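You operate a simulated robot arm through the tools that you are given. There is no shell and no other tool. Be economical: measure what you need, move in short steps, check, and stop when the job is done.

You are at the controls of a simulated two-armed robot. One attempt, no reset.

JOB
Pick up the grey cylinder mould from the wooden bench with one hand, pass it to the other hand and put it on the open end of the green bench. Set down upright: cylinder mould.

The check looks at the end state, three seconds after you hand in, the way a careful person would. Anything else that was tipped, shoved, dropped, spilled or broken makes it a failure.

ROBOT AND FRAMES
Two 7-joint arms with two-finger grippers on one trunk, on a base that drives. Base frame: it is fixed to the floor where the robot stands at the start and does not move with it; the origin is under the middle of the robot, x ahead of it, y to its left, z up; the surface under the hand at the start is at about z = 0.86. Lengths are in m, angles in rad, forces in N, time in s.
The left shoulder is at the start at [0.078, 0.151, 0.938], the right one opposite. With the tool pointing down near the work surface each hand reaches from about 0.1 to 0.78 m from the robot's upright axis, wherever it stands, measured 20 degrees to its own side. Places, roughly: open end of the green bench [-1.1, -0.7, 0.9]. Payload 2.54 kg a hand.
The tool frame of a hand sits at the grasp point between the pads (the TCP): z along the fingers, y along the line on which they close. The tips reach 0.03 m beyond it. The gripper opens to 0.116 m. The gripper's body begins 0.095 m behind the TCP.
Orientation is that of the tool frame in the base frame, as a unit quaternion [x, y, z, w]. With the fingers straight down and closing along the base's y, the tool's x points along the base's -x, its y along +y and its z along -z.

CONTROLS
- The arms move only by the tool nudge_tool. It takes "left_moves", "right_moves" or both (then of equal length, played together; a hand with none holds still); each is text: rows parted by semicolons, each of 7 numbers parted by spaces: the shift along the base's x, y, z in units of 50 mm (1.0 is 50 mm), then the turn, a rotation vector about the base's x, y, z in units of 6 degrees (1.0 is 6 degrees), then the finger opening in m, from 0 to 0.116. In form: x y z ax ay az fingers; .... A call has 1 to 20 rows; each row shifts and turns the commanded pose from where the row before left it. A call with a number of a shift or a turn outside -1 to 1 is refused whole. Rows are played at 5 a second. More than 0.05 m and 0.15 rad between two rows, or a gripper value outside its range, and nothing of the call is played. A pose out of reach is approached as far as the arm can. The call stops where the force on the tool passes 40 N (or 10 N more than at its start, if that is more) or the arm is blocked; 0.2 s more then pass. Each finger travels about 0.072 m/s and halts on what it meets, pressing with about 32 N; the grip force reading is that of the motor and also rises with nothing between the fingers. The clock runs only during rows and for 0.2 s after the last one: add rows that do not move to give the fingers time. It gives the time, the measured TCP pose, the force on the tool (base axes), the opening and the grip force at its end, in the units of the frame above (readings bear some noise), with the torque about the TCP (base axes, N m) and any sound that the robot's microphone picked up, and new pictures: "pictures" is both (left out), scene, wrist or none (wrist: the cameras of the hands that moved).
- Cameras (640 x 400 px; columns grow to the right, rows downward): "scene" is now at [0.0852, -0.092, 1.1018]; the picture's right is [-0.98, -0.19, 0.00], its down [-0.02, 0.12, -0.99] and it looks along [0.18, -0.97, -0.12] (base axes); focal length 214 px, centre (320, 200). "left" rides on the left gripper at [0.069, 0.015, -0.122] in its tool frame; the picture's right is [-0.22, 0.98, 0.00], its down [-0.83, -0.18, -0.53] and it looks along [-0.52, -0.11, 0.85] (tool axes); focal length 251 px, centre (320, 200). "right" rides on the right gripper at [0.069, -0.015, -0.122] in its tool frame; the picture's right is [0.21, 0.98, 0.00], its down [-0.83, 0.18, -0.53] and it looks along [-0.52, 0.11, 0.85] (tool axes); focal length 251 px, centre (320, 200). There is no depth. A picture from a camera that has moved, and an enlarged one, comes with that camera's place and axes in the base frame and with its lens.
- raise_lower(by): slides the trunk up (or, below 0, down) by that many m; the arms and the scene camera ride with it, the base frame stays. It gives what a move gives, with no picture.
- steer(legs): drives the robot by 1 to 6 legs, each [ahead, left, turn to the left] in m, m and rad, along the robot's own axes; the way and the turn of a leg run together, so that a leg with both is an arc; at most 1.5 m and 3.142 rad a leg. The arms and the cameras ride along, it lands a little off, and it stops where it bumps. It gives what a move gives, and a new picture of the scene camera.
- pan_tilt(pan, tilt): turns the head with the scene camera to pan (to the left, within 1.396 rad either way) and tilt (down, from -0.506 to 1.204), counted from straight ahead of the robot. It gives what a move gives, and a new picture of the scene camera.
- close_up(camera, box): a new picture of the part [left, top, right, bottom] of that camera's present view, enlarged. It takes no simulated time.
- hand_in(): hands the job in; it is judged then, once.

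Work in short steps. Places have to be worked out from the pictures, the camera data and where the tool is seen: move nearer, look again, correct. Check each grasp and each placing, and mend what went wrong. You have 120 turns and 260 pictures in all, those below and enlarged ones among them. Open the grippers and draw the arms clear of the work before you hand the job in, unless the task says otherwise; then end with one line.

The tools are called after "Call:" as a command line: name --argument value ..., lists and objects as JSON in quotes. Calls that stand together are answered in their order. nudge_tool: Moves the arms, as the interface text tells. Its arguments: {"type":"object","properties":{"left_moves":{"type":"string"},"right_moves":{"type":"string"},"pictures":{"type":"string","enum":["both","scene","wrist","none"]}},"required":[]} The other tools are called the same way: raise_lower (by) slides the trunk up or down; steer (legs) drives the base; pan_tilt (pan, tilt) turns the head that bears the scene camera; close_up (camera, box) takes an enlarged picture of a part of a camera's view; hand_in () hands the job in.

At the start:

```text
t: 0.0
left_eef_pos: [0.4639, 0.1343, 1.1625]
left_tcp_rot: [-0.002, 1.0, -0.001, 0.0]
left_contact_force: [0.4, -0.3, -0.5]
left_ft_torque: [0.04, -0.01, 0.0]
left_width: 0.1159
left_gripper_force: 0.1
right_eef_pos: [0.4349, -0.2078, 1.1883]
right_tcp_rot: [0.001, 1.0, -0.001, 0.0]
right_contact_force: [0.2, 0.9, 0.5]
right_ft_torque: [0.02, 0.04, 0.04]
right_width: 0.116
right_gripper_force: 0.1
trunk travel left (down, up): [-0.175, 0.114]
robot x, y, heading: [-0.0022, 0.0014, -0.0]
head pan, tilt: [-1.384, 0.126]
```

scene: 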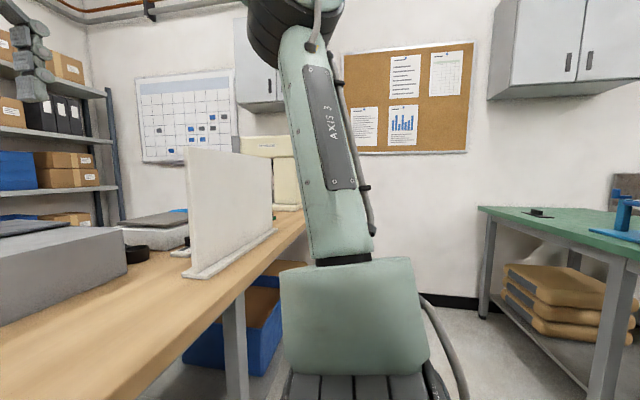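
right: 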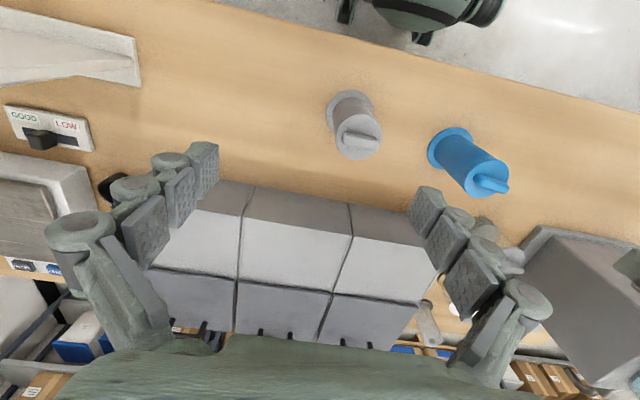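
left: 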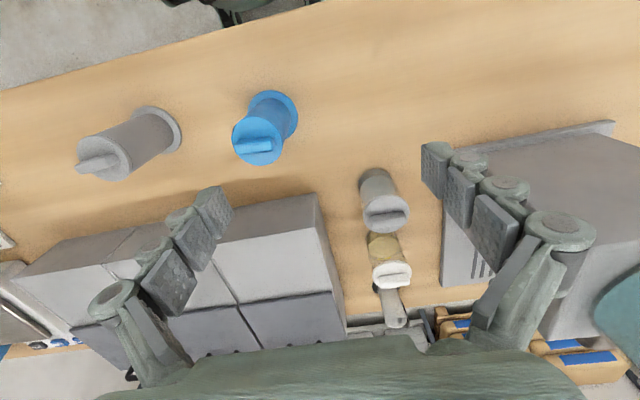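

The wrist pictures show a grey flanged cylinder, a blue one, and further small ones on the wooden bench. I turn the head ahead and down to see the bench.

Call:
pan_tilt --pan 0 --tilt 0.7

Call:
close_up --camera "left" --box '[40, 60, 440, 340]'

Call:
close_up --camera "right" --box '[280, 60, 560, 360]'

```text
t: 1.5
left_eef_pos: [0.4631, 0.1329, 1.1635]
left_tcp_rot: [-0.001, 1.0, -0.001, -0.001]
left_contact_force: [-0.5, -0.3, 0.3]
left_ft_torque: [-0.06, -0.02, 0.0]
left_width: 0.1162
left_gripper_force: 0.0
right_eef_pos: [0.4346, -0.2085, 1.1889]
right_tcp_rot: [-0.001, 1.0, 0.0, 0.0]
right_contact_force: [0.1, -0.5, 0.2]
right_ft_torque: [-0.01, -0.01, 0.0]
right_width: 0.1162
right_gripper_force: 0.0
trunk travel left (down, up): [-0.175, 0.114]
robot x, y, heading: [-0.0012, 0.0028, -0.002]
head pan, tilt: [0.0, 0.7]
camera scene: at [0.1531, -0.0013, 1.0494], right [0.0, -1.0, 0.0], down [-0.64, 0.0, -0.77], along [0.77, 0.0, -0.64], focal length 214 px, centre (320, 200)
```

scene: 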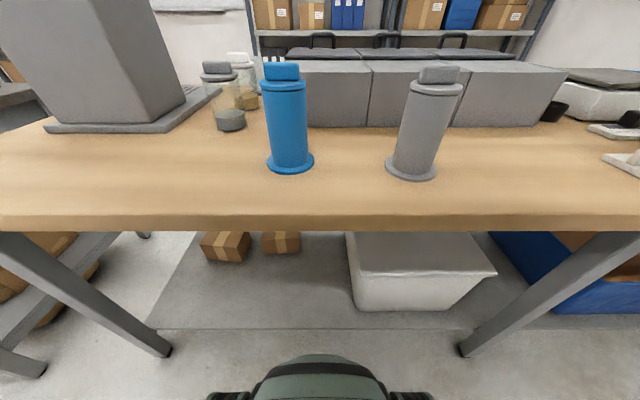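

```text
1.43 times, centred on (240, 200) of left
camera zoom: at [0.3935, 0.1484, 1.2837], right [0.21, 0.98, 0.0], down [0.83, -0.18, 0.53], along [0.52, -0.11, -0.85], focal length 359 px, centre (434, 200)
```

zoom: 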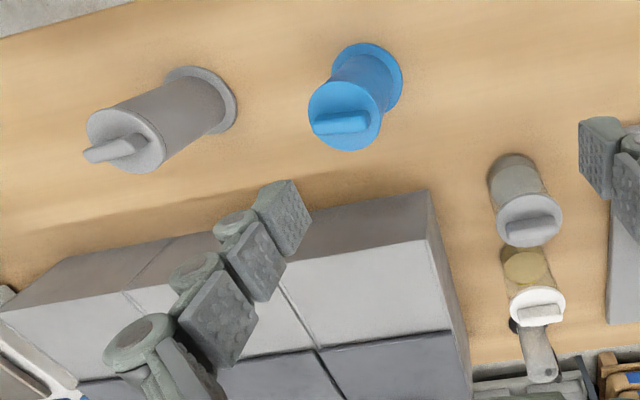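

```text
1.33 times, centred on (420, 210) of right
camera zoom: at [0.3645, -0.2234, 1.3104], right [-0.21, 0.98, 0.0], down [0.83, 0.18, 0.53], along [0.52, 0.11, -0.85], focal length 335 px, centre (187, 187)
```

zoom: 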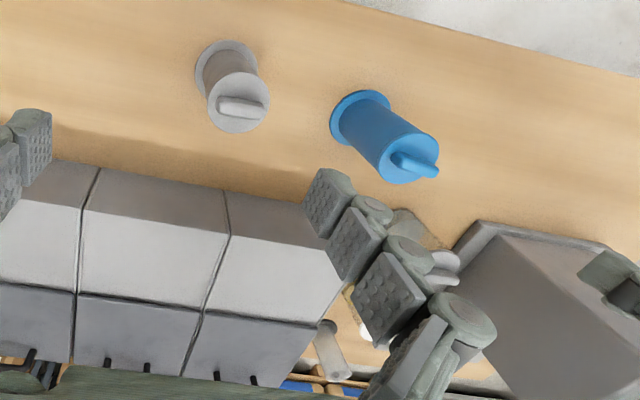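

The target is the grey mould, at about (0.457, -0.152), with the blue one about 0.2 m to its left. I take a closer look for its dimensions, and also look at the green bench.

Call:
close_up --camera "scene" --box '[340, 50, 500, 200]'

Call:
nudge_tool --right_moves "-0.21 0.14 -0.35 0 -0.94 0 0.116;-0.21 0.14 -0.35 0 -0.94 0 0.116;-0.21 0.14 -0.35 0 -0.94 0 0.116;-0.21 0.14 -0.35 0 -0.94 0 0.116;-0.21 0.14 -0.35 0 -0.94 0 0.116;-0.21 0.14 -0.35 0 -0.94 0 0.116;-0.21 0.14 -0.35 0 -0.94 0 0.116;-0.21 0.14 -0.35 0 -0.94 0 0.116;0 0 0 0 0 0 0.116"

```text
2.67 times, centred on (420, 125) of scene
camera zoom: at [0.1531, -0.0013, 1.0494], right [0.0, -1.0, 0.0], down [-0.64, 0.0, -0.77], along [0.77, 0.0, -0.64], focal length 572 px, centre (53, 400)
```

zoom: 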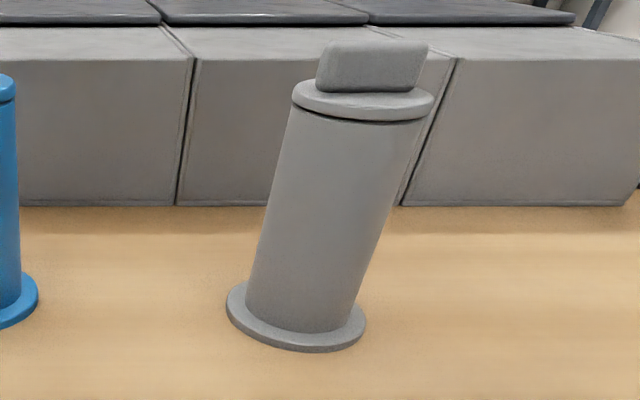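

```text
t: 3.2
left_eef_pos: [0.4629, 0.1331, 1.1626]
left_tcp_rot: [0.0, 1.0, -0.001, 0.0]
left_contact_force: [-0.2, 0.2, -0.4]
left_ft_torque: [-0.01, -0.01, 0.0]
left_width: 0.1161
left_gripper_force: 0.1
right_eef_pos: [0.3627, -0.1622, 1.0686]
right_tcp_rot: [0.013, 0.937, 0.005, 0.35]
right_contact_force: [4.7, -1.5, 5.9]
right_ft_torque: [0.25, 1.16, -0.07]
right_width: 0.1161
right_gripper_force: 0.1
trunk travel left (down, up): [-0.175, 0.114]
robot x, y, heading: [0.0014, 0.0015, -0.002]
head pan, tilt: [0.0, 0.7]
stopped in row 8 (right hand): the force on the tool passed its limit at 91 N (the readings are from after the stop); the commanded pose is now the measured one
camera scene: at [0.1526, -0.0019, 1.0482], right [-0.01, -1.0, 0.0], down [-0.65, 0.0, -0.76], along [0.76, -0.01, -0.65], focal length 214 px, centre (320, 200)
camera right: at [0.2299, -0.1748, 1.1149], right [-0.14, 0.98, -0.12], down [0.28, 0.16, 0.95], along [0.95, 0.1, -0.3], focal length 251 px, centre (320, 200)
```

scene: 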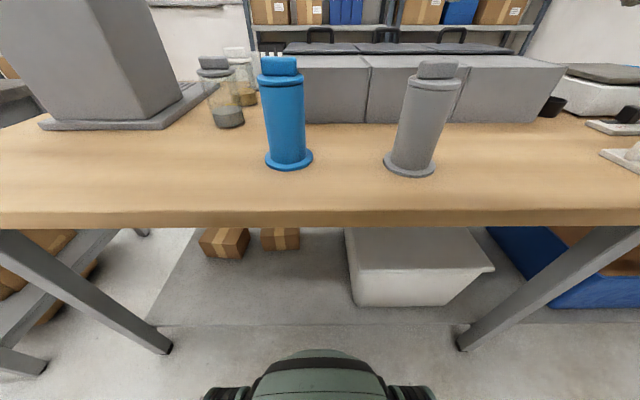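
right: 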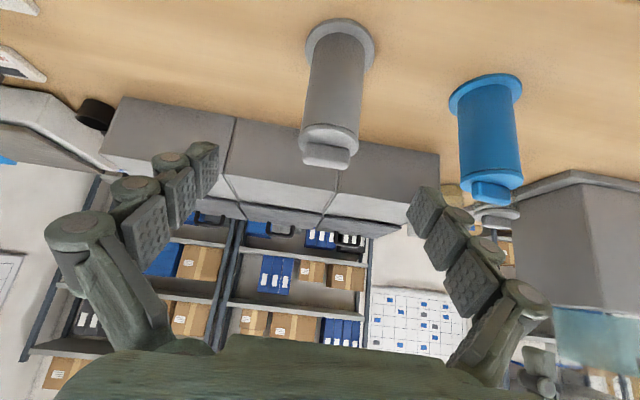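

The right arm touched something near its own body (too folded). I back the base up 0.15 m to give it room.

Call:
steer --legs '[[-0.15, 0, 0]]'

```text
t: 4.6
left_eef_pos: [0.3129, 0.1317, 1.1619]
left_tcp_rot: [0.001, 1.0, -0.001, 0.001]
left_contact_force: [-1.4, 0.6, 0.2]
left_ft_torque: [0.0, 0.0, -0.03]
left_width: 0.1158
left_gripper_force: 0.0
right_eef_pos: [0.2129, -0.1621, 1.0674]
right_tcp_rot: [0.013, 0.937, 0.005, 0.35]
right_contact_force: [13.0, -7.6, 11.4]
right_ft_torque: [1.0, 2.63, 0.37]
right_width: 0.1163
right_gripper_force: 0.0
trunk travel left (down, up): [-0.175, 0.114]
robot x, y, heading: [-0.1468, 0.0001, -0.006]
head pan, tilt: [0.0, 0.7]
camera scene: at [0.0029, -0.0021, 1.0481], right [-0.01, -1.0, 0.0], down [-0.66, 0.01, -0.76], along [0.76, -0.01, -0.66], focal length 214 px, centre (320, 200)
```

scene: 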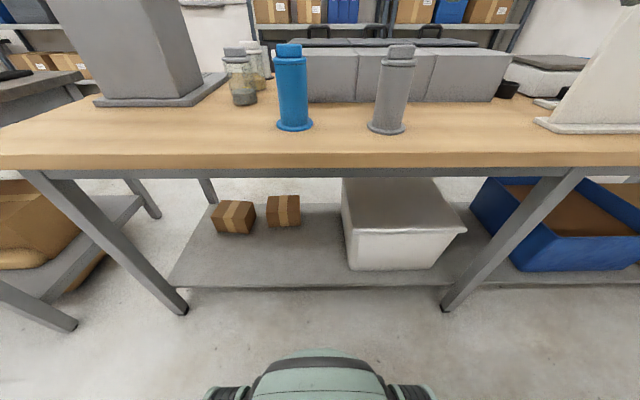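

Tilt is already about 41°, enough. I move the right hand forward to a standoff about 0.15 m short of the mould along the finger axis, in line with it.

Call:
nudge_tool --right_moves "0.5 0 0.1 0 0 0 0.116;0.5 0 0 0 0 0 0.116;0.5 0 0 0 0 0 0.116;0.5 0.1 -0.1 0 0 0 0.116;0.5 0.1 -0.2 0 -0.2 0 0.116;0.2 0 -0.1 0 -0.2 0 0.116;0 0 0 0 0 0 0.116" --pictures "none"

Call:
pan_tilt --pan -0.1 --tilt 0.35

Call:
close_up --camera "right" --box '[160, 0, 480, 200]'

```text
t: 6.2
left_eef_pos: [0.3145, 0.133, 1.1619]
left_tcp_rot: [0.001, 1.0, -0.001, -0.001]
left_contact_force: [-0.9, 0.4, 0.7]
left_ft_torque: [0.01, 0.0, 0.0]
left_width: 0.116
left_gripper_force: 0.2
right_eef_pos: [0.3482, -0.1531, 1.0527]
right_tcp_rot: [0.014, 0.929, 0.004, 0.37]
right_contact_force: [0.2, 0.2, -0.3]
right_ft_torque: [-0.02, 0.01, 0.03]
right_width: 0.1159
right_gripper_force: 0.0
trunk travel left (down, up): [-0.175, 0.114]
robot x, y, heading: [-0.1486, -0.0006, -0.001]
head pan, tilt: [0.0, 0.7]
```

```text
t: 7.0
left_eef_pos: [0.3127, 0.1334, 1.1638]
left_tcp_rot: [0.0, 1.0, -0.001, 0.0]
left_contact_force: [-0.3, 0.5, -0.6]
left_ft_torque: [0.01, 0.03, -0.01]
left_width: 0.1157
left_gripper_force: 0.0
right_eef_pos: [0.3477, -0.1528, 1.0518]
right_tcp_rot: [0.014, 0.93, 0.004, 0.368]
right_contact_force: [-0.2, 0.1, -0.4]
right_ft_torque: [0.02, 0.0, 0.03]
right_width: 0.1161
right_gripper_force: 0.0
trunk travel left (down, up): [-0.175, 0.114]
robot x, y, heading: [-0.1474, -0.0005, -0.003]
head pan, tilt: [-0.099, 0.351]
camera scene: at [0.0117, -0.0106, 1.0807], right [-0.1, -0.99, 0.0], down [-0.34, 0.03, -0.94], along [0.93, -0.09, -0.34], focal length 214 px, centre (320, 200)
```

scene: 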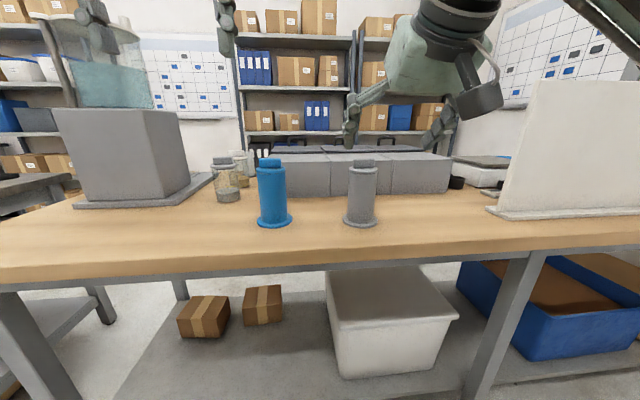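

```text
2.00 times, centred on (320, 100) of right
camera zoom: at [0.2136, -0.1665, 1.0938], right [-0.13, 0.98, -0.13], down [0.24, 0.16, 0.96], along [0.96, 0.1, -0.26], focal length 503 px, centre (320, 400)
```

zoom: 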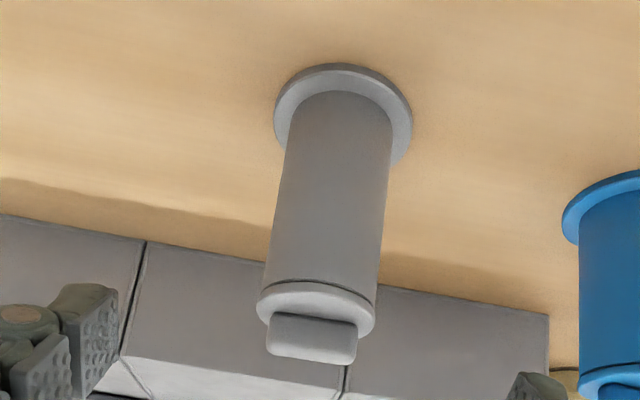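

Mould axis is at about x=0.452, y=-0.151; body ⌀≈57 mm, cap underside ≈0.984, base ≈0.862. I slide along the finger axis to just before the grip point and check.

Call:
nudge_tool --right_moves "0.32 0.007 -0.34 0 0 0 0.116;0.32 0.007 -0.34 0 0 0 0.116;0.32 0.007 -0.34 0 0 0 0.116;0.32 0.007 -0.34 0 0 0 0.116;0.32 0.007 -0.34 0 0 0 0.116;0 0 0 0 0 0 0.116"

```text
t: 8.4
left_eef_pos: [0.3143, 0.1319, 1.1634]
left_tcp_rot: [0.001, 1.0, -0.001, 0.0]
left_contact_force: [0.3, 0.1, -0.9]
left_ft_torque: [-0.01, 0.02, -0.01]
left_width: 0.116
left_gripper_force: 0.1
right_eef_pos: [0.4267, -0.1488, 0.9679]
right_tcp_rot: [0.014, 0.929, 0.005, 0.369]
right_contact_force: [-1.1, 0.2, 0.3]
right_ft_torque: [0.01, 0.02, 0.03]
right_width: 0.116
right_gripper_force: 0.0
trunk travel left (down, up): [-0.175, 0.114]
robot x, y, heading: [-0.1508, -0.0023, 0.0]
head pan, tilt: [-0.099, 0.351]
camera scene: at [0.0116, -0.0106, 1.0808], right [-0.1, -0.99, 0.0], down [-0.34, 0.03, -0.94], along [0.93, -0.1, -0.34], focal length 214 px, centre (320, 200)
camera right: at [0.293, -0.1626, 1.0089], right [-0.13, 0.98, -0.13], down [0.24, 0.16, 0.96], along [0.96, 0.1, -0.26], focal length 251 px, centre (320, 200)
```

scene: 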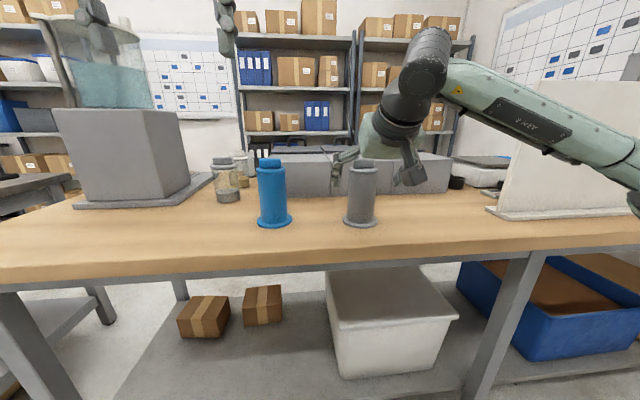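
right: 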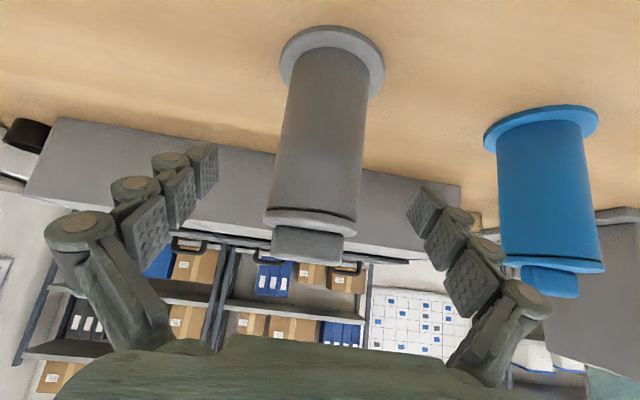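

The mould is centred between the fingers. I go the last ~25 mm and close.

Call:
nudge_tool --right_moves "0.18 -0.02 -0.18 0 0 0 0.116;0.17 -0.02 -0.18 0 0 0 0.116;0 0 0 0 0 0 0.116"

Call:
close_up --camera "scene" --box '[280, 100, 460, 240]'

```text
t: 9.2
left_eef_pos: [0.3146, 0.1314, 1.1629]
left_tcp_rot: [0.0, 1.0, -0.001, 0.0]
left_contact_force: [-1.0, 0.4, -0.4]
left_ft_torque: [-0.03, -0.01, -0.01]
left_width: 0.116
left_gripper_force: 0.0
right_eef_pos: [0.4449, -0.1526, 0.9496]
right_tcp_rot: [0.013, 0.929, 0.005, 0.369]
right_contact_force: [0.4, 0.4, -0.7]
right_ft_torque: [-0.02, -0.03, 0.02]
right_width: 0.1162
right_gripper_force: 0.1
trunk travel left (down, up): [-0.175, 0.114]
robot x, y, heading: [-0.1508, -0.0006, -0.003]
head pan, tilt: [-0.099, 0.351]
camera scene: at [0.0116, -0.0106, 1.0808], right [-0.1, -0.99, 0.0], down [-0.34, 0.03, -0.94], along [0.93, -0.1, -0.34], focal length 214 px, centre (320, 200)
camera right: at [0.3112, -0.1651, 0.9906], right [-0.13, 0.98, -0.13], down [0.24, 0.16, 0.96], along [0.96, 0.1, -0.26], focal length 251 px, centre (320, 200)
```

scene: 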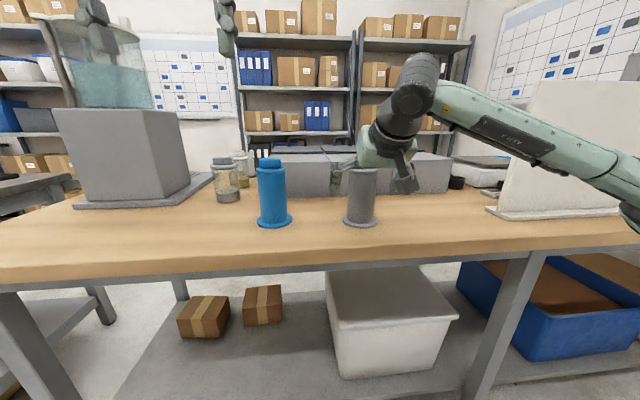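
right: 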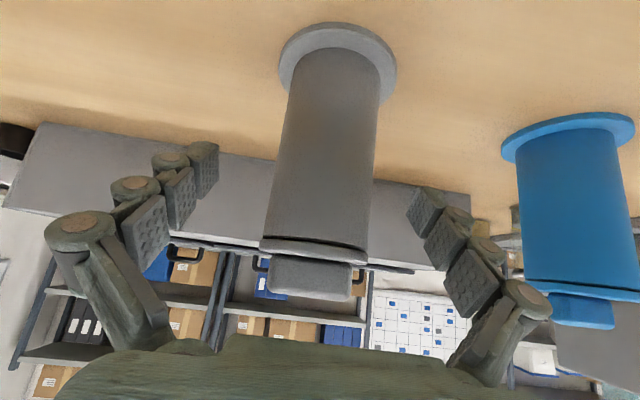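

```text
2.86 times, centred on (370, 170) of scene
camera zoom: at [0.0116, -0.0106, 1.0808], right [-0.1, -0.99, 0.0], down [-0.34, 0.03, -0.94], along [0.93, -0.1, -0.34], focal length 613 px, centre (177, 286)
```

zoom: 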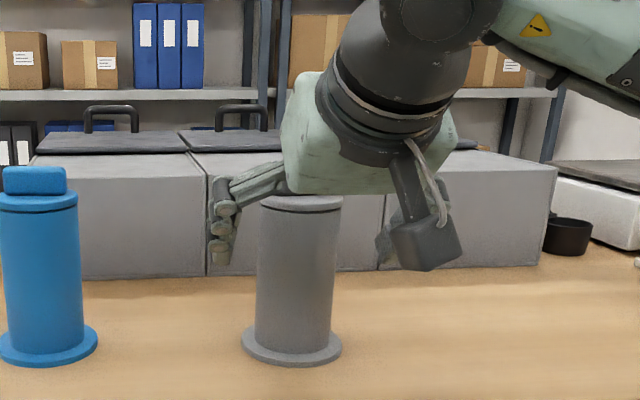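

Good alignment. I close the right fingers.

Call:
nudge_tool --right_moves "0 0 0 0 0 0 0.07;0 0 0 0 0 0 0.06;0 0 0 0 0 0 0.04;0 0 0 0 0 0 0.04;0 0 0 0 0 0 0.04;0 0 0 0 0 0 0.04"

```text
t: 10.6
left_eef_pos: [0.3136, 0.1332, 1.1631]
left_tcp_rot: [0.001, 1.0, -0.001, 0.0]
left_contact_force: [0.6, 0.3, -0.6]
left_ft_torque: [-0.01, 0.0, 0.0]
left_width: 0.116
left_gripper_force: 0.1
right_eef_pos: [0.4465, -0.1521, 0.95]
right_tcp_rot: [0.014, 0.929, 0.005, 0.369]
right_contact_force: [-1.1, 0.0, 1.6]
right_ft_torque: [-0.17, 0.0, -0.02]
right_width: 0.0617
right_gripper_force: 32.4
trunk travel left (down, up): [-0.175, 0.114]
robot x, y, heading: [-0.1514, -0.0004, -0.002]
head pan, tilt: [-0.099, 0.351]
camera scene: at [0.0115, -0.0106, 1.0808], right [-0.1, -0.99, 0.0], down [-0.34, 0.03, -0.94], along [0.93, -0.1, -0.34], focal length 214 px, centre (320, 200)
camera right: at [0.311, -0.1652, 0.9908], right [-0.13, 0.98, -0.13], down [0.24, 0.16, 0.96], along [0.96, 0.1, -0.26], focal length 251 px, centre (320, 200)
```

scene: 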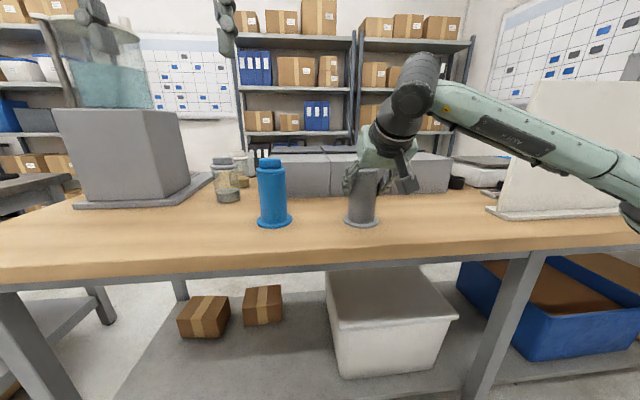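
right: 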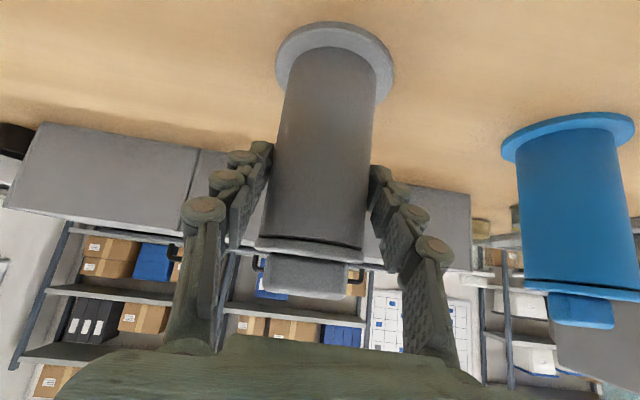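

Width 61.7 mm with 32 N: it is held. I lift slowly a few centimetres and check.

Call:
nudge_tool --right_moves "0 0 0.2 0 0 0 0.04;0 0 0.3 0 0 0 0.04;0 0 0.5 0 0 0 0.04;0 0 0.5 0 0 0 0.04;0 0 0.5 0 0 0 0.04;0 0 0 0 0 0 0.04"

Call:
close_up --camera "scene" --box '[280, 80, 460, 240]'

```text
t: 12.0
left_eef_pos: [0.3143, 0.1334, 1.1625]
left_tcp_rot: [0.001, 1.0, -0.001, 0.0]
left_contact_force: [-0.3, 1.2, 0.7]
left_ft_torque: [0.02, 0.01, 0.03]
left_width: 0.116
left_gripper_force: 0.1
right_eef_pos: [0.4465, -0.1525, 1.048]
right_tcp_rot: [0.014, 0.93, 0.005, 0.368]
right_contact_force: [0.5, -0.5, -2.1]
right_ft_torque: [0.01, 0.05, -0.01]
right_width: 0.0617
right_gripper_force: 32.1
trunk travel left (down, up): [-0.175, 0.114]
robot x, y, heading: [-0.1465, -0.0003, -0.003]
head pan, tilt: [-0.099, 0.351]
camera scene: at [0.0119, -0.0107, 1.0807], right [-0.1, -0.99, 0.0], down [-0.34, 0.03, -0.94], along [0.93, -0.1, -0.34], focal length 214 px, centre (320, 200)
camera right: at [0.3105, -0.1657, 1.0896], right [-0.13, 0.98, -0.13], down [0.24, 0.16, 0.96], along [0.96, 0.1, -0.26], focal length 251 px, centre (320, 200)
```

scene: 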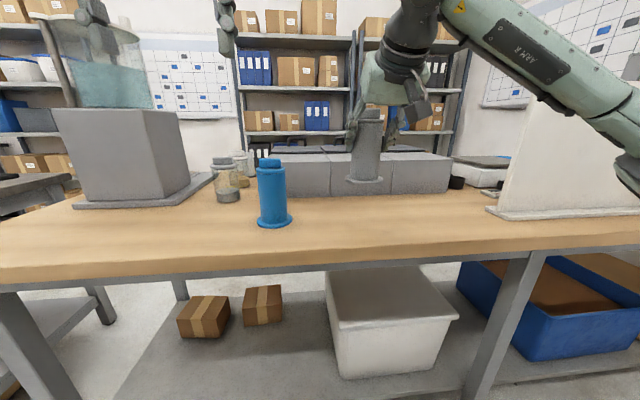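
right: 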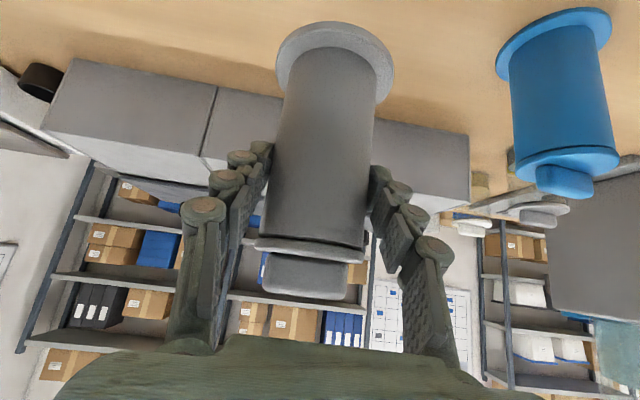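

```text
2.50 times, centred on (370, 160) of scene
camera zoom: at [0.0119, -0.0107, 1.0807], right [-0.1, -0.99, 0.0], down [-0.34, 0.03, -0.94], along [0.93, -0.1, -0.34], focal length 536 px, centre (195, 300)
```

zoom: 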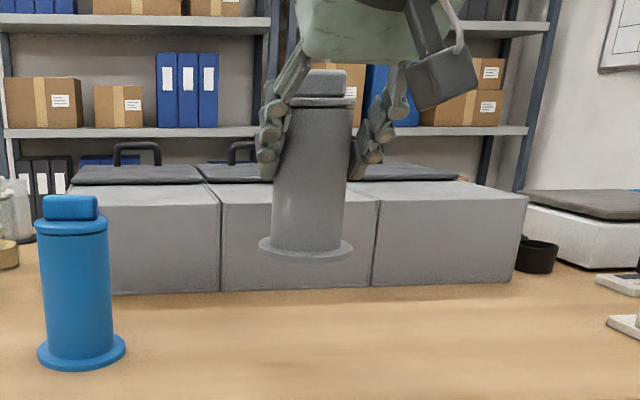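

The mould is held on its body, upright as before. I back the robot 0.2 m away from the bench for the hand-over.

Call:
steer --legs '[[-0.2, 0, 0]]'

```text
t: 13.6
left_eef_pos: [0.1146, 0.134, 1.1638]
left_tcp_rot: [0.0, 1.0, -0.001, 0.001]
left_contact_force: [0.7, 0.8, 0.1]
left_ft_torque: [0.03, -0.01, -0.01]
left_width: 0.1158
left_gripper_force: 0.0
right_eef_pos: [0.246, -0.1523, 1.0491]
right_tcp_rot: [0.014, 0.929, 0.006, 0.369]
right_contact_force: [0.4, 0.6, -2.0]
right_ft_torque: [-0.05, -0.01, 0.04]
right_width: 0.0617
right_gripper_force: 32.4
trunk travel left (down, up): [-0.175, 0.114]
robot x, y, heading: [-0.3481, 0.001, -0.001]
head pan, tilt: [-0.099, 0.351]
camera scene: at [-0.1871, -0.0102, 1.0808], right [-0.1, -0.99, 0.0], down [-0.34, 0.03, -0.94], along [0.93, -0.09, -0.34], focal length 214 px, centre (320, 200)
```

scene: 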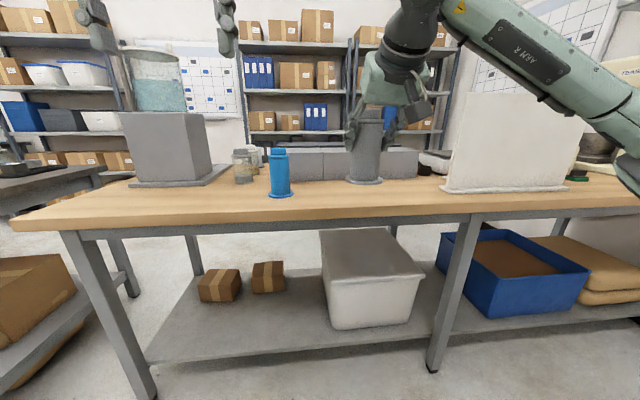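

Now I orient the left hand: pitch the fingers forward ~54°, then yaw 60° inward, drifting slightly ahead and left to stay clear.

Call:
nudge_tool --left_moves "0.2 0.15 0 0 -1 0 0.116;0.2 0.15 0 0 -1 0 0.116;0.2 0.15 0 0 -1 0 0.116;0.2 0.15 0 0 -1 0 0.116;0.2 0.15 0 0 -1 0 0.116;0.1 0.15 0 0 -1 0 0.116;0 0.15 0 0 -1 0 0.116;0 0.1 0 0 -1 0 0.116;0 0.1 0 0 -1 0 0.116;0 0 0 0 0 -1 0.116;0 0 0 0 0 -1 0.116;0 0 0 0 0 -1 0.116;0 0 0 0 0 -1 0.116;0 0 0 0 0 -1 0.116;0 0 0 0 0 -1 0.116;0 0 0 0 0 -1 0.116;0 0 0 0 0 -1 0.116;0 0 0 0 0 -1 0.116;0 0 0 0 0 -1 0.116" --pictures "none"

Call:
pan_tilt --pan 0 --tilt 0.1

```text
t: 17.6
left_eef_pos: [0.158, 0.2064, 1.1495]
left_tcp_rot: [0.393, 0.8, -0.217, 0.397]
left_contact_force: [0.3, -0.2, -0.9]
left_ft_torque: [0.03, 0.0, 0.0]
left_width: 0.1162
left_gripper_force: 0.0
left hand out of reach, approached as far as the arm can: row 18, 19
right_eef_pos: [0.2463, -0.1519, 1.0475]
right_tcp_rot: [0.014, 0.93, 0.006, 0.368]
right_contact_force: [-0.6, -0.5, -2.5]
right_ft_torque: [0.04, 0.02, 0.01]
right_width: 0.0616
right_gripper_force: 31.9
trunk travel left (down, up): [-0.175, 0.114]
robot x, y, heading: [-0.3459, -0.0014, -0.002]
head pan, tilt: [-0.099, 0.351]
```

```text
t: 18.4
left_eef_pos: [0.1574, 0.206, 1.1503]
left_tcp_rot: [0.392, 0.801, -0.216, 0.398]
left_contact_force: [0.1, -0.3, -0.4]
left_ft_torque: [0.02, 0.02, -0.02]
left_width: 0.1159
left_gripper_force: 0.0
right_eef_pos: [0.2466, -0.1512, 1.0492]
right_tcp_rot: [0.014, 0.93, 0.005, 0.368]
right_contact_force: [0.1, 0.4, -2.1]
right_ft_torque: [0.01, 0.0, 0.0]
right_width: 0.0615
right_gripper_force: 31.8
trunk travel left (down, up): [-0.175, 0.114]
robot x, y, heading: [-0.3431, -0.0007, 0.003]
head pan, tilt: [0.0, 0.099]
camera scene: at [-0.1872, -0.001, 1.104], right [0.0, -1.0, 0.0], down [-0.1, 0.0, -0.99], along [0.99, 0.0, -0.1], focal length 214 px, centre (320, 200)
```

scene: 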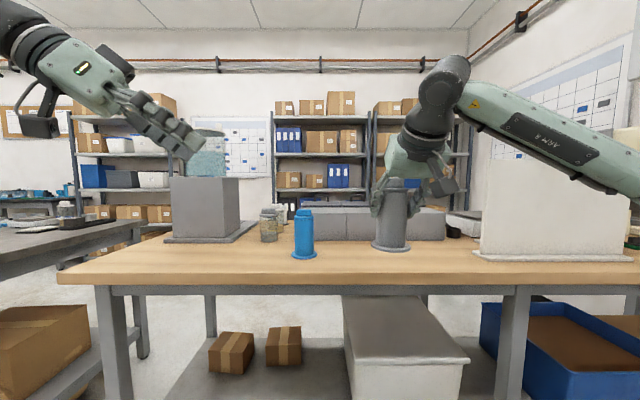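

The left hand points (0.47,-0.66,-0.59) with closing axis horizontal, suitable. Now I bring the mould with the right hand toward the middle while yawing it 36° left.

Call:
nudge_tool --right_moves "-0.15 0.4 0 0 0 1 0.04;-0.15 0.4 0 0 0 1 0.04;-0.15 0.45 0 0 0 1 0.04;-0.2 0.45 0 0 0 1 0.04;-0.2 0.45 0 0 0 1 0.04;-0.15 0.45 0 0 0 1 0.04;0 0 0 0 0 0 0.04"

```text
t: 20.0
left_eef_pos: [0.1573, 0.206, 1.1508]
left_tcp_rot: [0.393, 0.8, -0.217, 0.398]
left_contact_force: [-0.8, 0.1, -0.2]
left_ft_torque: [0.0, 0.0, 0.0]
left_width: 0.116
left_gripper_force: 0.1
right_eef_pos: [0.1986, -0.0202, 1.0486]
right_tcp_rot: [-0.275, 0.888, 0.119, 0.349]
right_contact_force: [0.6, 0.2, -2.8]
right_ft_torque: [0.0, 0.06, 0.0]
right_width: 0.0615
right_gripper_force: 32.1
trunk travel left (down, up): [-0.175, 0.114]
robot x, y, heading: [-0.3458, -0.0018, -0.002]
head pan, tilt: [0.0, 0.099]
camera scene: at [-0.1873, -0.0009, 1.1041], right [0.0, -1.0, 0.0], down [-0.1, 0.0, -0.99], along [0.99, 0.0, -0.1], focal length 214 px, centre (320, 200)
camera right: at [0.0962, -0.1099, 1.0897], right [-0.69, 0.71, -0.13], down [0.1, 0.27, 0.96], along [0.72, 0.65, -0.26], focal length 251 px, centre (320, 200)
```

scene: 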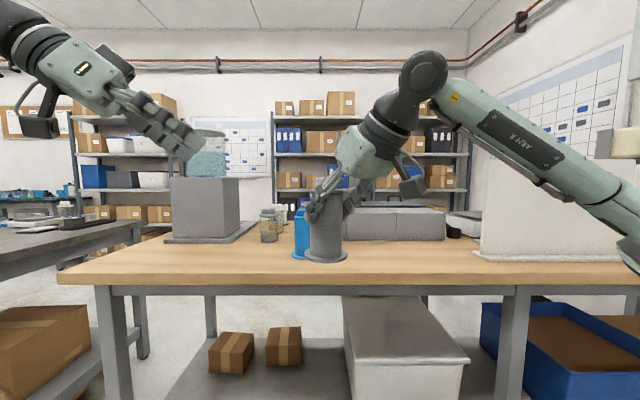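
right: 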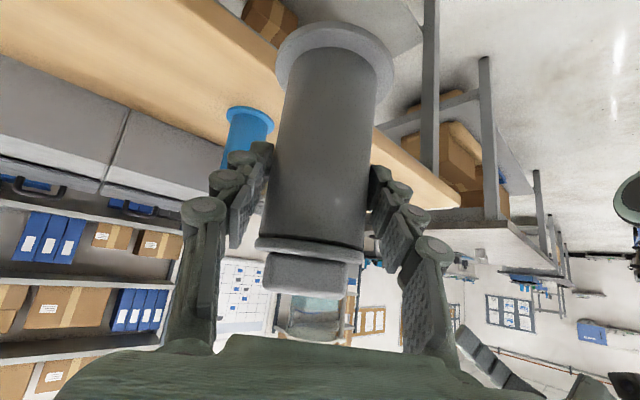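

Mould axis is near (0.203,-0.016), base ~0.961. To keep the two palms apart I yaw the right hand 30° more, then re-check.

Call:
nudge_tool --right_moves "0 0 0 0 0 1 0.04;0 0 0 0 0 1 0.04;0 0 0 0 0 1 0.04;0 0 0 0 0 1 0.04;0 0 0 0 0 1 0.04;0 0 0 0 0 0 0.04" --pictures "scene"

Call:
close_up --camera "left" --box '[0, 0, 640, 400]'

```text
t: 21.4
left_eef_pos: [0.1575, 0.2052, 1.1498]
left_tcp_rot: [0.392, 0.801, -0.216, 0.398]
left_contact_force: [0.3, -0.4, 0.4]
left_ft_torque: [-0.01, 0.03, -0.01]
left_width: 0.116
left_gripper_force: 0.0
right_eef_pos: [0.1964, -0.0229, 1.0494]
right_tcp_rot: [-0.476, 0.799, 0.198, 0.31]
right_contact_force: [0.9, -0.6, -1.5]
right_ft_torque: [-0.04, -0.01, -0.01]
right_width: 0.0617
right_gripper_force: 31.8
right hand out of reach, approached as far as the arm can: row 5
trunk travel left (down, up): [-0.175, 0.114]
robot x, y, heading: [-0.3507, -0.0011, 0.001]
head pan, tilt: [0.0, 0.099]
camera scene: at [-0.1872, -0.0009, 1.1041], right [0.0, -1.0, 0.0], down [-0.1, 0.0, -0.99], along [0.99, 0.0, -0.1], focal length 214 px, centre (320, 200)
```

scene: 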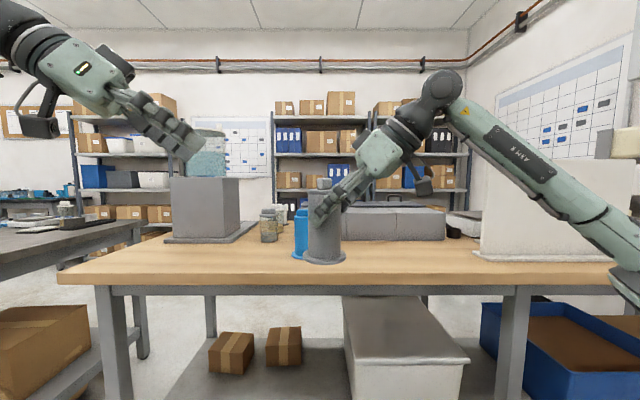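

```text
1.00 times, centred on (320, 200) of left (not enlarged: the box is as wide or as high as the picture)
camera zoom: at [0.0864, 0.3265, 1.1652], right [0.86, 0.49, 0.14], down [-0.08, -0.13, 0.99], along [0.5, -0.86, -0.07], focal length 251 px, centre (320, 200)
```

zoom: 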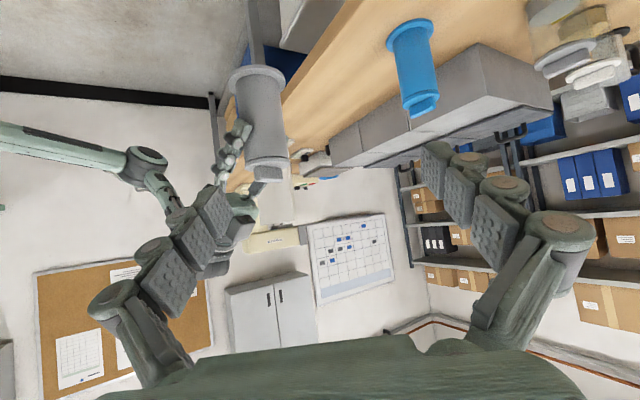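

The left view shows the mould in good line. I bring the left hand to a standoff 0.10 m short of the lower body of the mould.

Call:
nudge_tool --left_moves "0 -0.5 -0.29 0 0 0 0.104;0 -0.5 -0.29 0 0 0 0.104;0 -0.5 -0.29 0 0 0 0.104;0 -0.5 -0.29 0 0 0 0.104;-0.03 -0.5 -0.29 0 0 0 0.104;-0.03 -0.55 -0.3 0 0 0 0.104;0 0 0 0 0 0 0.104"

```text
t: 23.0
left_eef_pos: [0.1552, 0.0543, 1.0647]
left_tcp_rot: [0.392, 0.8, -0.217, 0.398]
left_contact_force: [0.2, -1.1, 0.0]
left_ft_torque: [0.01, 0.0, 0.0]
left_width: 0.104
left_gripper_force: 0.0
right_eef_pos: [0.1973, -0.0219, 1.0485]
right_tcp_rot: [-0.474, 0.8, 0.198, 0.312]
right_contact_force: [0.3, -0.4, -2.5]
right_ft_torque: [-0.06, -0.01, 0.0]
right_width: 0.0617
right_gripper_force: 31.7
trunk travel left (down, up): [-0.175, 0.114]
robot x, y, heading: [-0.35, 0.0019, -0.0]
head pan, tilt: [0.0, 0.099]
camera scene: at [-0.1873, -0.0009, 1.1041], right [0.0, -1.0, 0.0], down [-0.1, 0.0, -0.99], along [0.99, 0.0, -0.1], focal length 214 px, centre (320, 200)
camera left: at [0.0841, 0.1745, 1.0787], right [0.86, 0.49, 0.14], down [-0.08, -0.13, 0.99], along [0.5, -0.86, -0.07], focal length 251 px, centre (320, 200)
```

scene: 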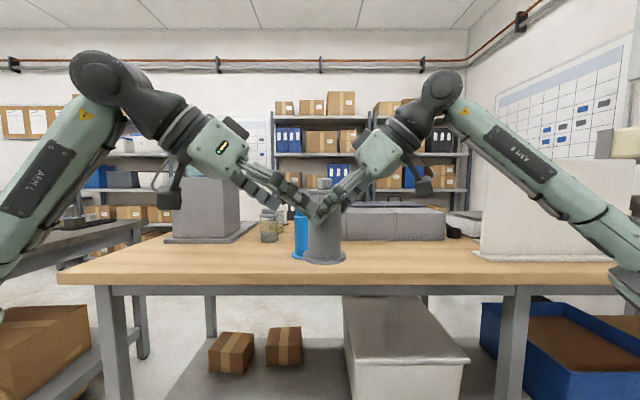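
left: 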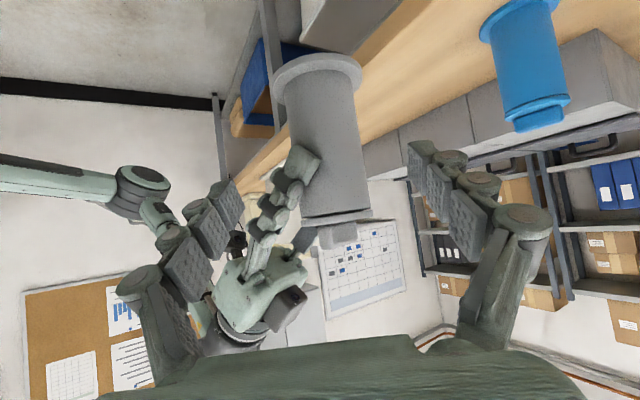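

Geometry matches; a few mm lateral correction needed. I advance two thirds of the way along the finger axis, slightly lower, and look.

Call:
nudge_tool --left_moves "0.16 -0.2 -0.205 0 0 0 0.104;0.16 -0.2 -0.205 0 0 0 0.104;0.16 -0.2 -0.205 0 0 0 0.104;0.16 -0.2 -0.205 0 0 0 0.104;0 0 0 0 0 0 0.104"

Call:
close_up --camera "scene" --box '[230, 130, 430, 280]'

```text
t: 24.2
left_eef_pos: [0.1871, 0.0143, 1.0214]
left_tcp_rot: [0.392, 0.801, -0.217, 0.397]
left_contact_force: [0.6, 0.3, 0.0]
left_ft_torque: [0.01, 0.03, 0.01]
left_width: 0.1041
left_gripper_force: 0.0
right_eef_pos: [0.1979, -0.0216, 1.0476]
right_tcp_rot: [-0.474, 0.799, 0.198, 0.311]
right_contact_force: [0.2, -0.2, -3.3]
right_ft_torque: [-0.07, 0.02, 0.01]
right_width: 0.0616
right_gripper_force: 32.6
trunk travel left (down, up): [-0.175, 0.114]
robot x, y, heading: [-0.3443, 0.0011, 0.002]
head pan, tilt: [0.0, 0.099]
camera scene: at [-0.1873, -0.0009, 1.1041], right [0.0, -1.0, 0.0], down [-0.1, 0.0, -0.99], along [0.99, 0.0, -0.1], focal length 214 px, centre (320, 200)
camera left: at [0.116, 0.1339, 1.0369], right [0.86, 0.49, 0.14], down [-0.08, -0.13, 0.99], along [0.5, -0.86, -0.07], focal length 251 px, centre (320, 200)
```

scene: 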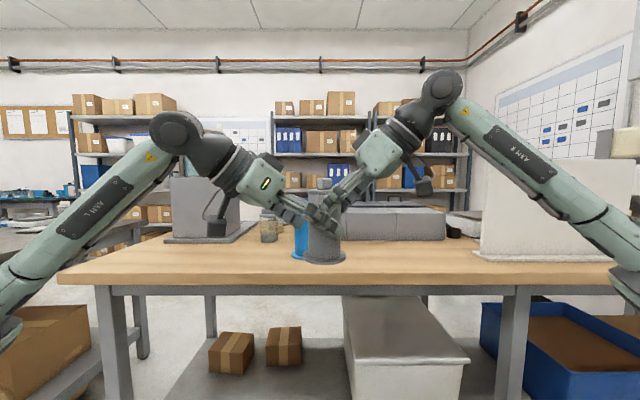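
left: 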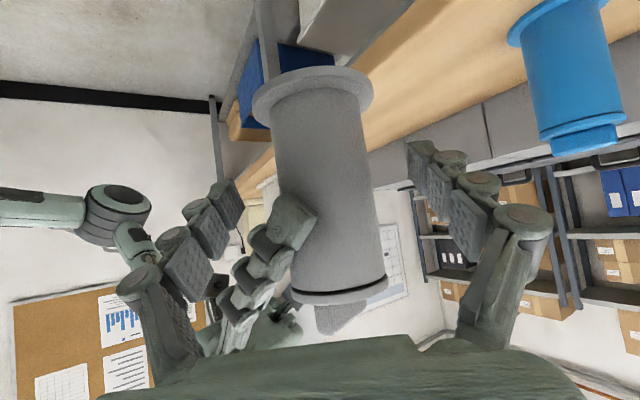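

```text
2.67 times, centred on (330, 205) of scene
camera zoom: at [-0.1873, -0.0009, 1.1041], right [0.0, -1.0, 0.0], down [-0.1, 0.0, -0.99], along [0.99, 0.0, -0.1], focal length 572 px, centre (293, 187)
```

zoom: 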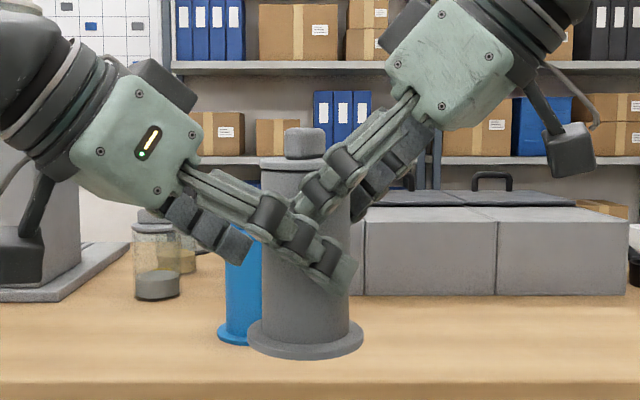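

Crossing looks clear: left fingers pass below the right ones. From image the axis is near (0.208,-0.010); I advance the rest.

Call:
nudge_tool --left_moves "0.19 -0.19 -0.2 0 0 0 0.104;0.19 -0.19 -0.2 0 0 0 0.104;0 0 0 0 0 0 0.104"

Call:
close_up --camera "scene" --box '[230, 130, 430, 280]'

```text
t: 25.0
left_eef_pos: [0.2035, -0.006, 1.0005]
left_tcp_rot: [0.392, 0.801, -0.217, 0.398]
left_contact_force: [-0.4, -0.5, -0.4]
left_ft_torque: [-0.03, 0.02, -0.01]
left_width: 0.1042
left_gripper_force: 0.0
right_eef_pos: [0.1971, -0.0215, 1.0484]
right_tcp_rot: [-0.475, 0.799, 0.197, 0.311]
right_contact_force: [0.5, 0.2, -2.0]
right_ft_torque: [-0.03, 0.01, 0.0]
right_width: 0.0615
right_gripper_force: 31.9
trunk travel left (down, up): [-0.175, 0.114]
robot x, y, heading: [-0.3515, -0.0007, -0.002]
head pan, tilt: [0.0, 0.099]
camera scene: at [-0.1873, -0.0009, 1.1041], right [0.0, -1.0, 0.0], down [-0.1, 0.0, -0.99], along [0.99, 0.0, -0.1], focal length 214 px, centre (320, 200)
camera left: at [0.1345, 0.1148, 1.0162], right [0.86, 0.49, 0.14], down [-0.09, -0.13, 0.99], along [0.5, -0.86, -0.07], focal length 251 px, centre (320, 200)
```

scene: 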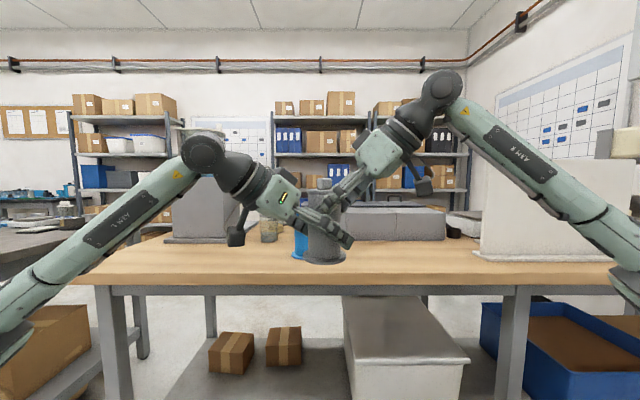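
left: 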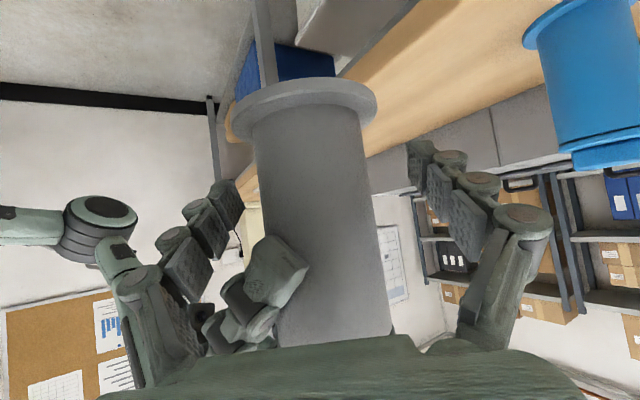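

```text
2.67 times, centred on (330, 205) of scene
camera zoom: at [-0.1873, -0.0009, 1.1041], right [0.0, -1.0, 0.0], down [-0.1, 0.0, -0.99], along [0.99, 0.0, -0.1], focal length 572 px, centre (293, 187)
```

zoom: 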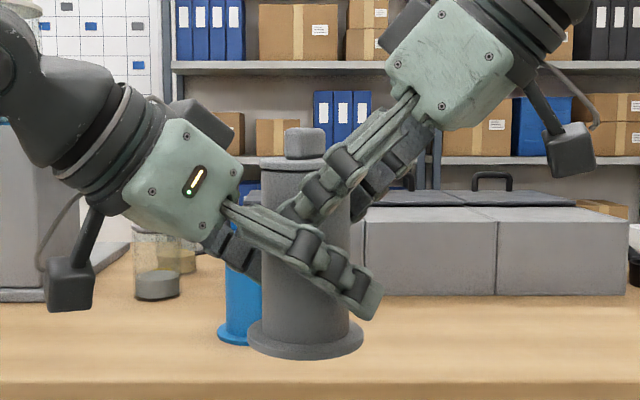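

Mould is centred between left pads. I close the left fingers partly and check the crossing with the right finger.

Call:
nudge_tool --left_moves "0 0 0 0 0 0 0.09;0 0 0 0 0 0 0.08;0 0 0 0 0 0 0.074;0 0 0 0 0 0 0.074" --pictures "wrist"

Call:
close_up --camera "scene" --box '[270, 150, 390, 270]'

```text
t: 26.0
left_eef_pos: [0.2056, -0.0053, 1.0011]
left_tcp_rot: [0.392, 0.801, -0.216, 0.398]
left_contact_force: [-1.8, -0.7, -1.1]
left_ft_torque: [-0.03, -0.17, 0.0]
left_width: 0.0756
left_gripper_force: 1.0
right_eef_pos: [0.1979, -0.0209, 1.0482]
right_tcp_rot: [-0.474, 0.799, 0.198, 0.312]
right_contact_force: [2.1, 0.8, -1.5]
right_ft_torque: [0.07, 0.05, -0.05]
right_width: 0.0613
right_gripper_force: 32.3
trunk travel left (down, up): [-0.175, 0.114]
robot x, y, heading: [-0.3472, 0.0016, -0.002]
head pan, tilt: [0.0, 0.099]
camera left: at [0.1343, 0.1147, 1.0161], right [0.86, 0.49, 0.14], down [-0.08, -0.13, 0.99], along [0.5, -0.86, -0.07], focal length 251 px, centre (320, 200)
```

left: 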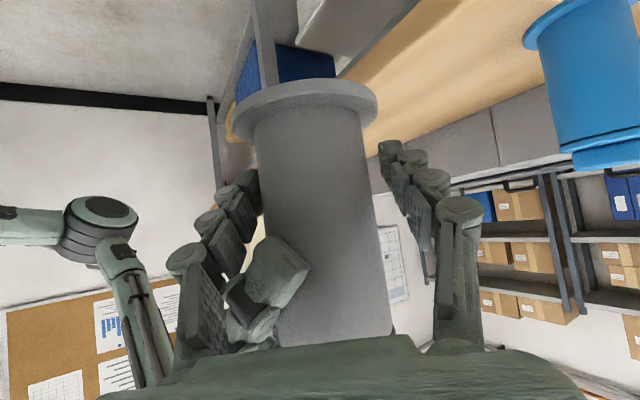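

```text
3.33 times, centred on (330, 210) of scene
camera zoom: at [-0.1873, -0.0009, 1.1041], right [0.0, -1.0, 0.0], down [-0.1, 0.0, -0.99], along [0.99, 0.0, -0.1], focal length 715 px, centre (287, 167)
```

zoom: 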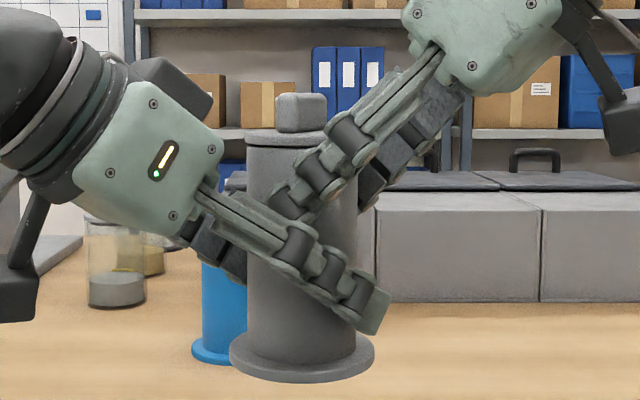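

Light contact on the inner side: the mould sits ~6 mm toward the left hand's inner finger. I shift the left hand by that and then close.

Call:
nudge_tool --left_moves "-0.09 -0.07 0 0 0 0 0.076;0 0 0 0 0 0 0.07;0 0 0 0 0 0 0.066;0 0 0 0 0 0 0.066" --pictures "wrist"

```text
t: 27.0
left_eef_pos: [0.2015, -0.0079, 1.0025]
left_tcp_rot: [0.392, 0.801, -0.216, 0.398]
left_contact_force: [1.7, 0.6, -0.2]
left_ft_torque: [-0.02, 0.02, -0.01]
left_width: 0.0671
left_gripper_force: 0.9
right_eef_pos: [0.1965, -0.0213, 1.0473]
right_tcp_rot: [-0.475, 0.8, 0.197, 0.311]
right_contact_force: [-1.7, -1.5, -2.4]
right_ft_torque: [-0.07, 0.12, 0.03]
right_width: 0.0614
right_gripper_force: 31.8
trunk travel left (down, up): [-0.175, 0.114]
robot x, y, heading: [-0.3479, 0.0057, -0.004]
head pan, tilt: [0.0, 0.099]
camera left: at [0.1303, 0.1116, 1.0166], right [0.86, 0.49, 0.14], down [-0.08, -0.13, 0.99], along [0.5, -0.86, -0.07], focal length 251 px, centre (320, 200)
```

left: 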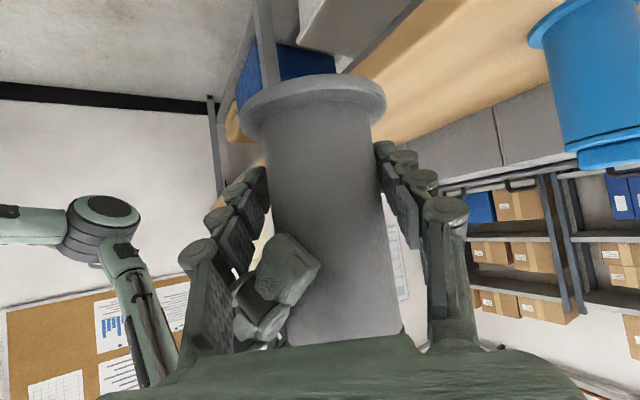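

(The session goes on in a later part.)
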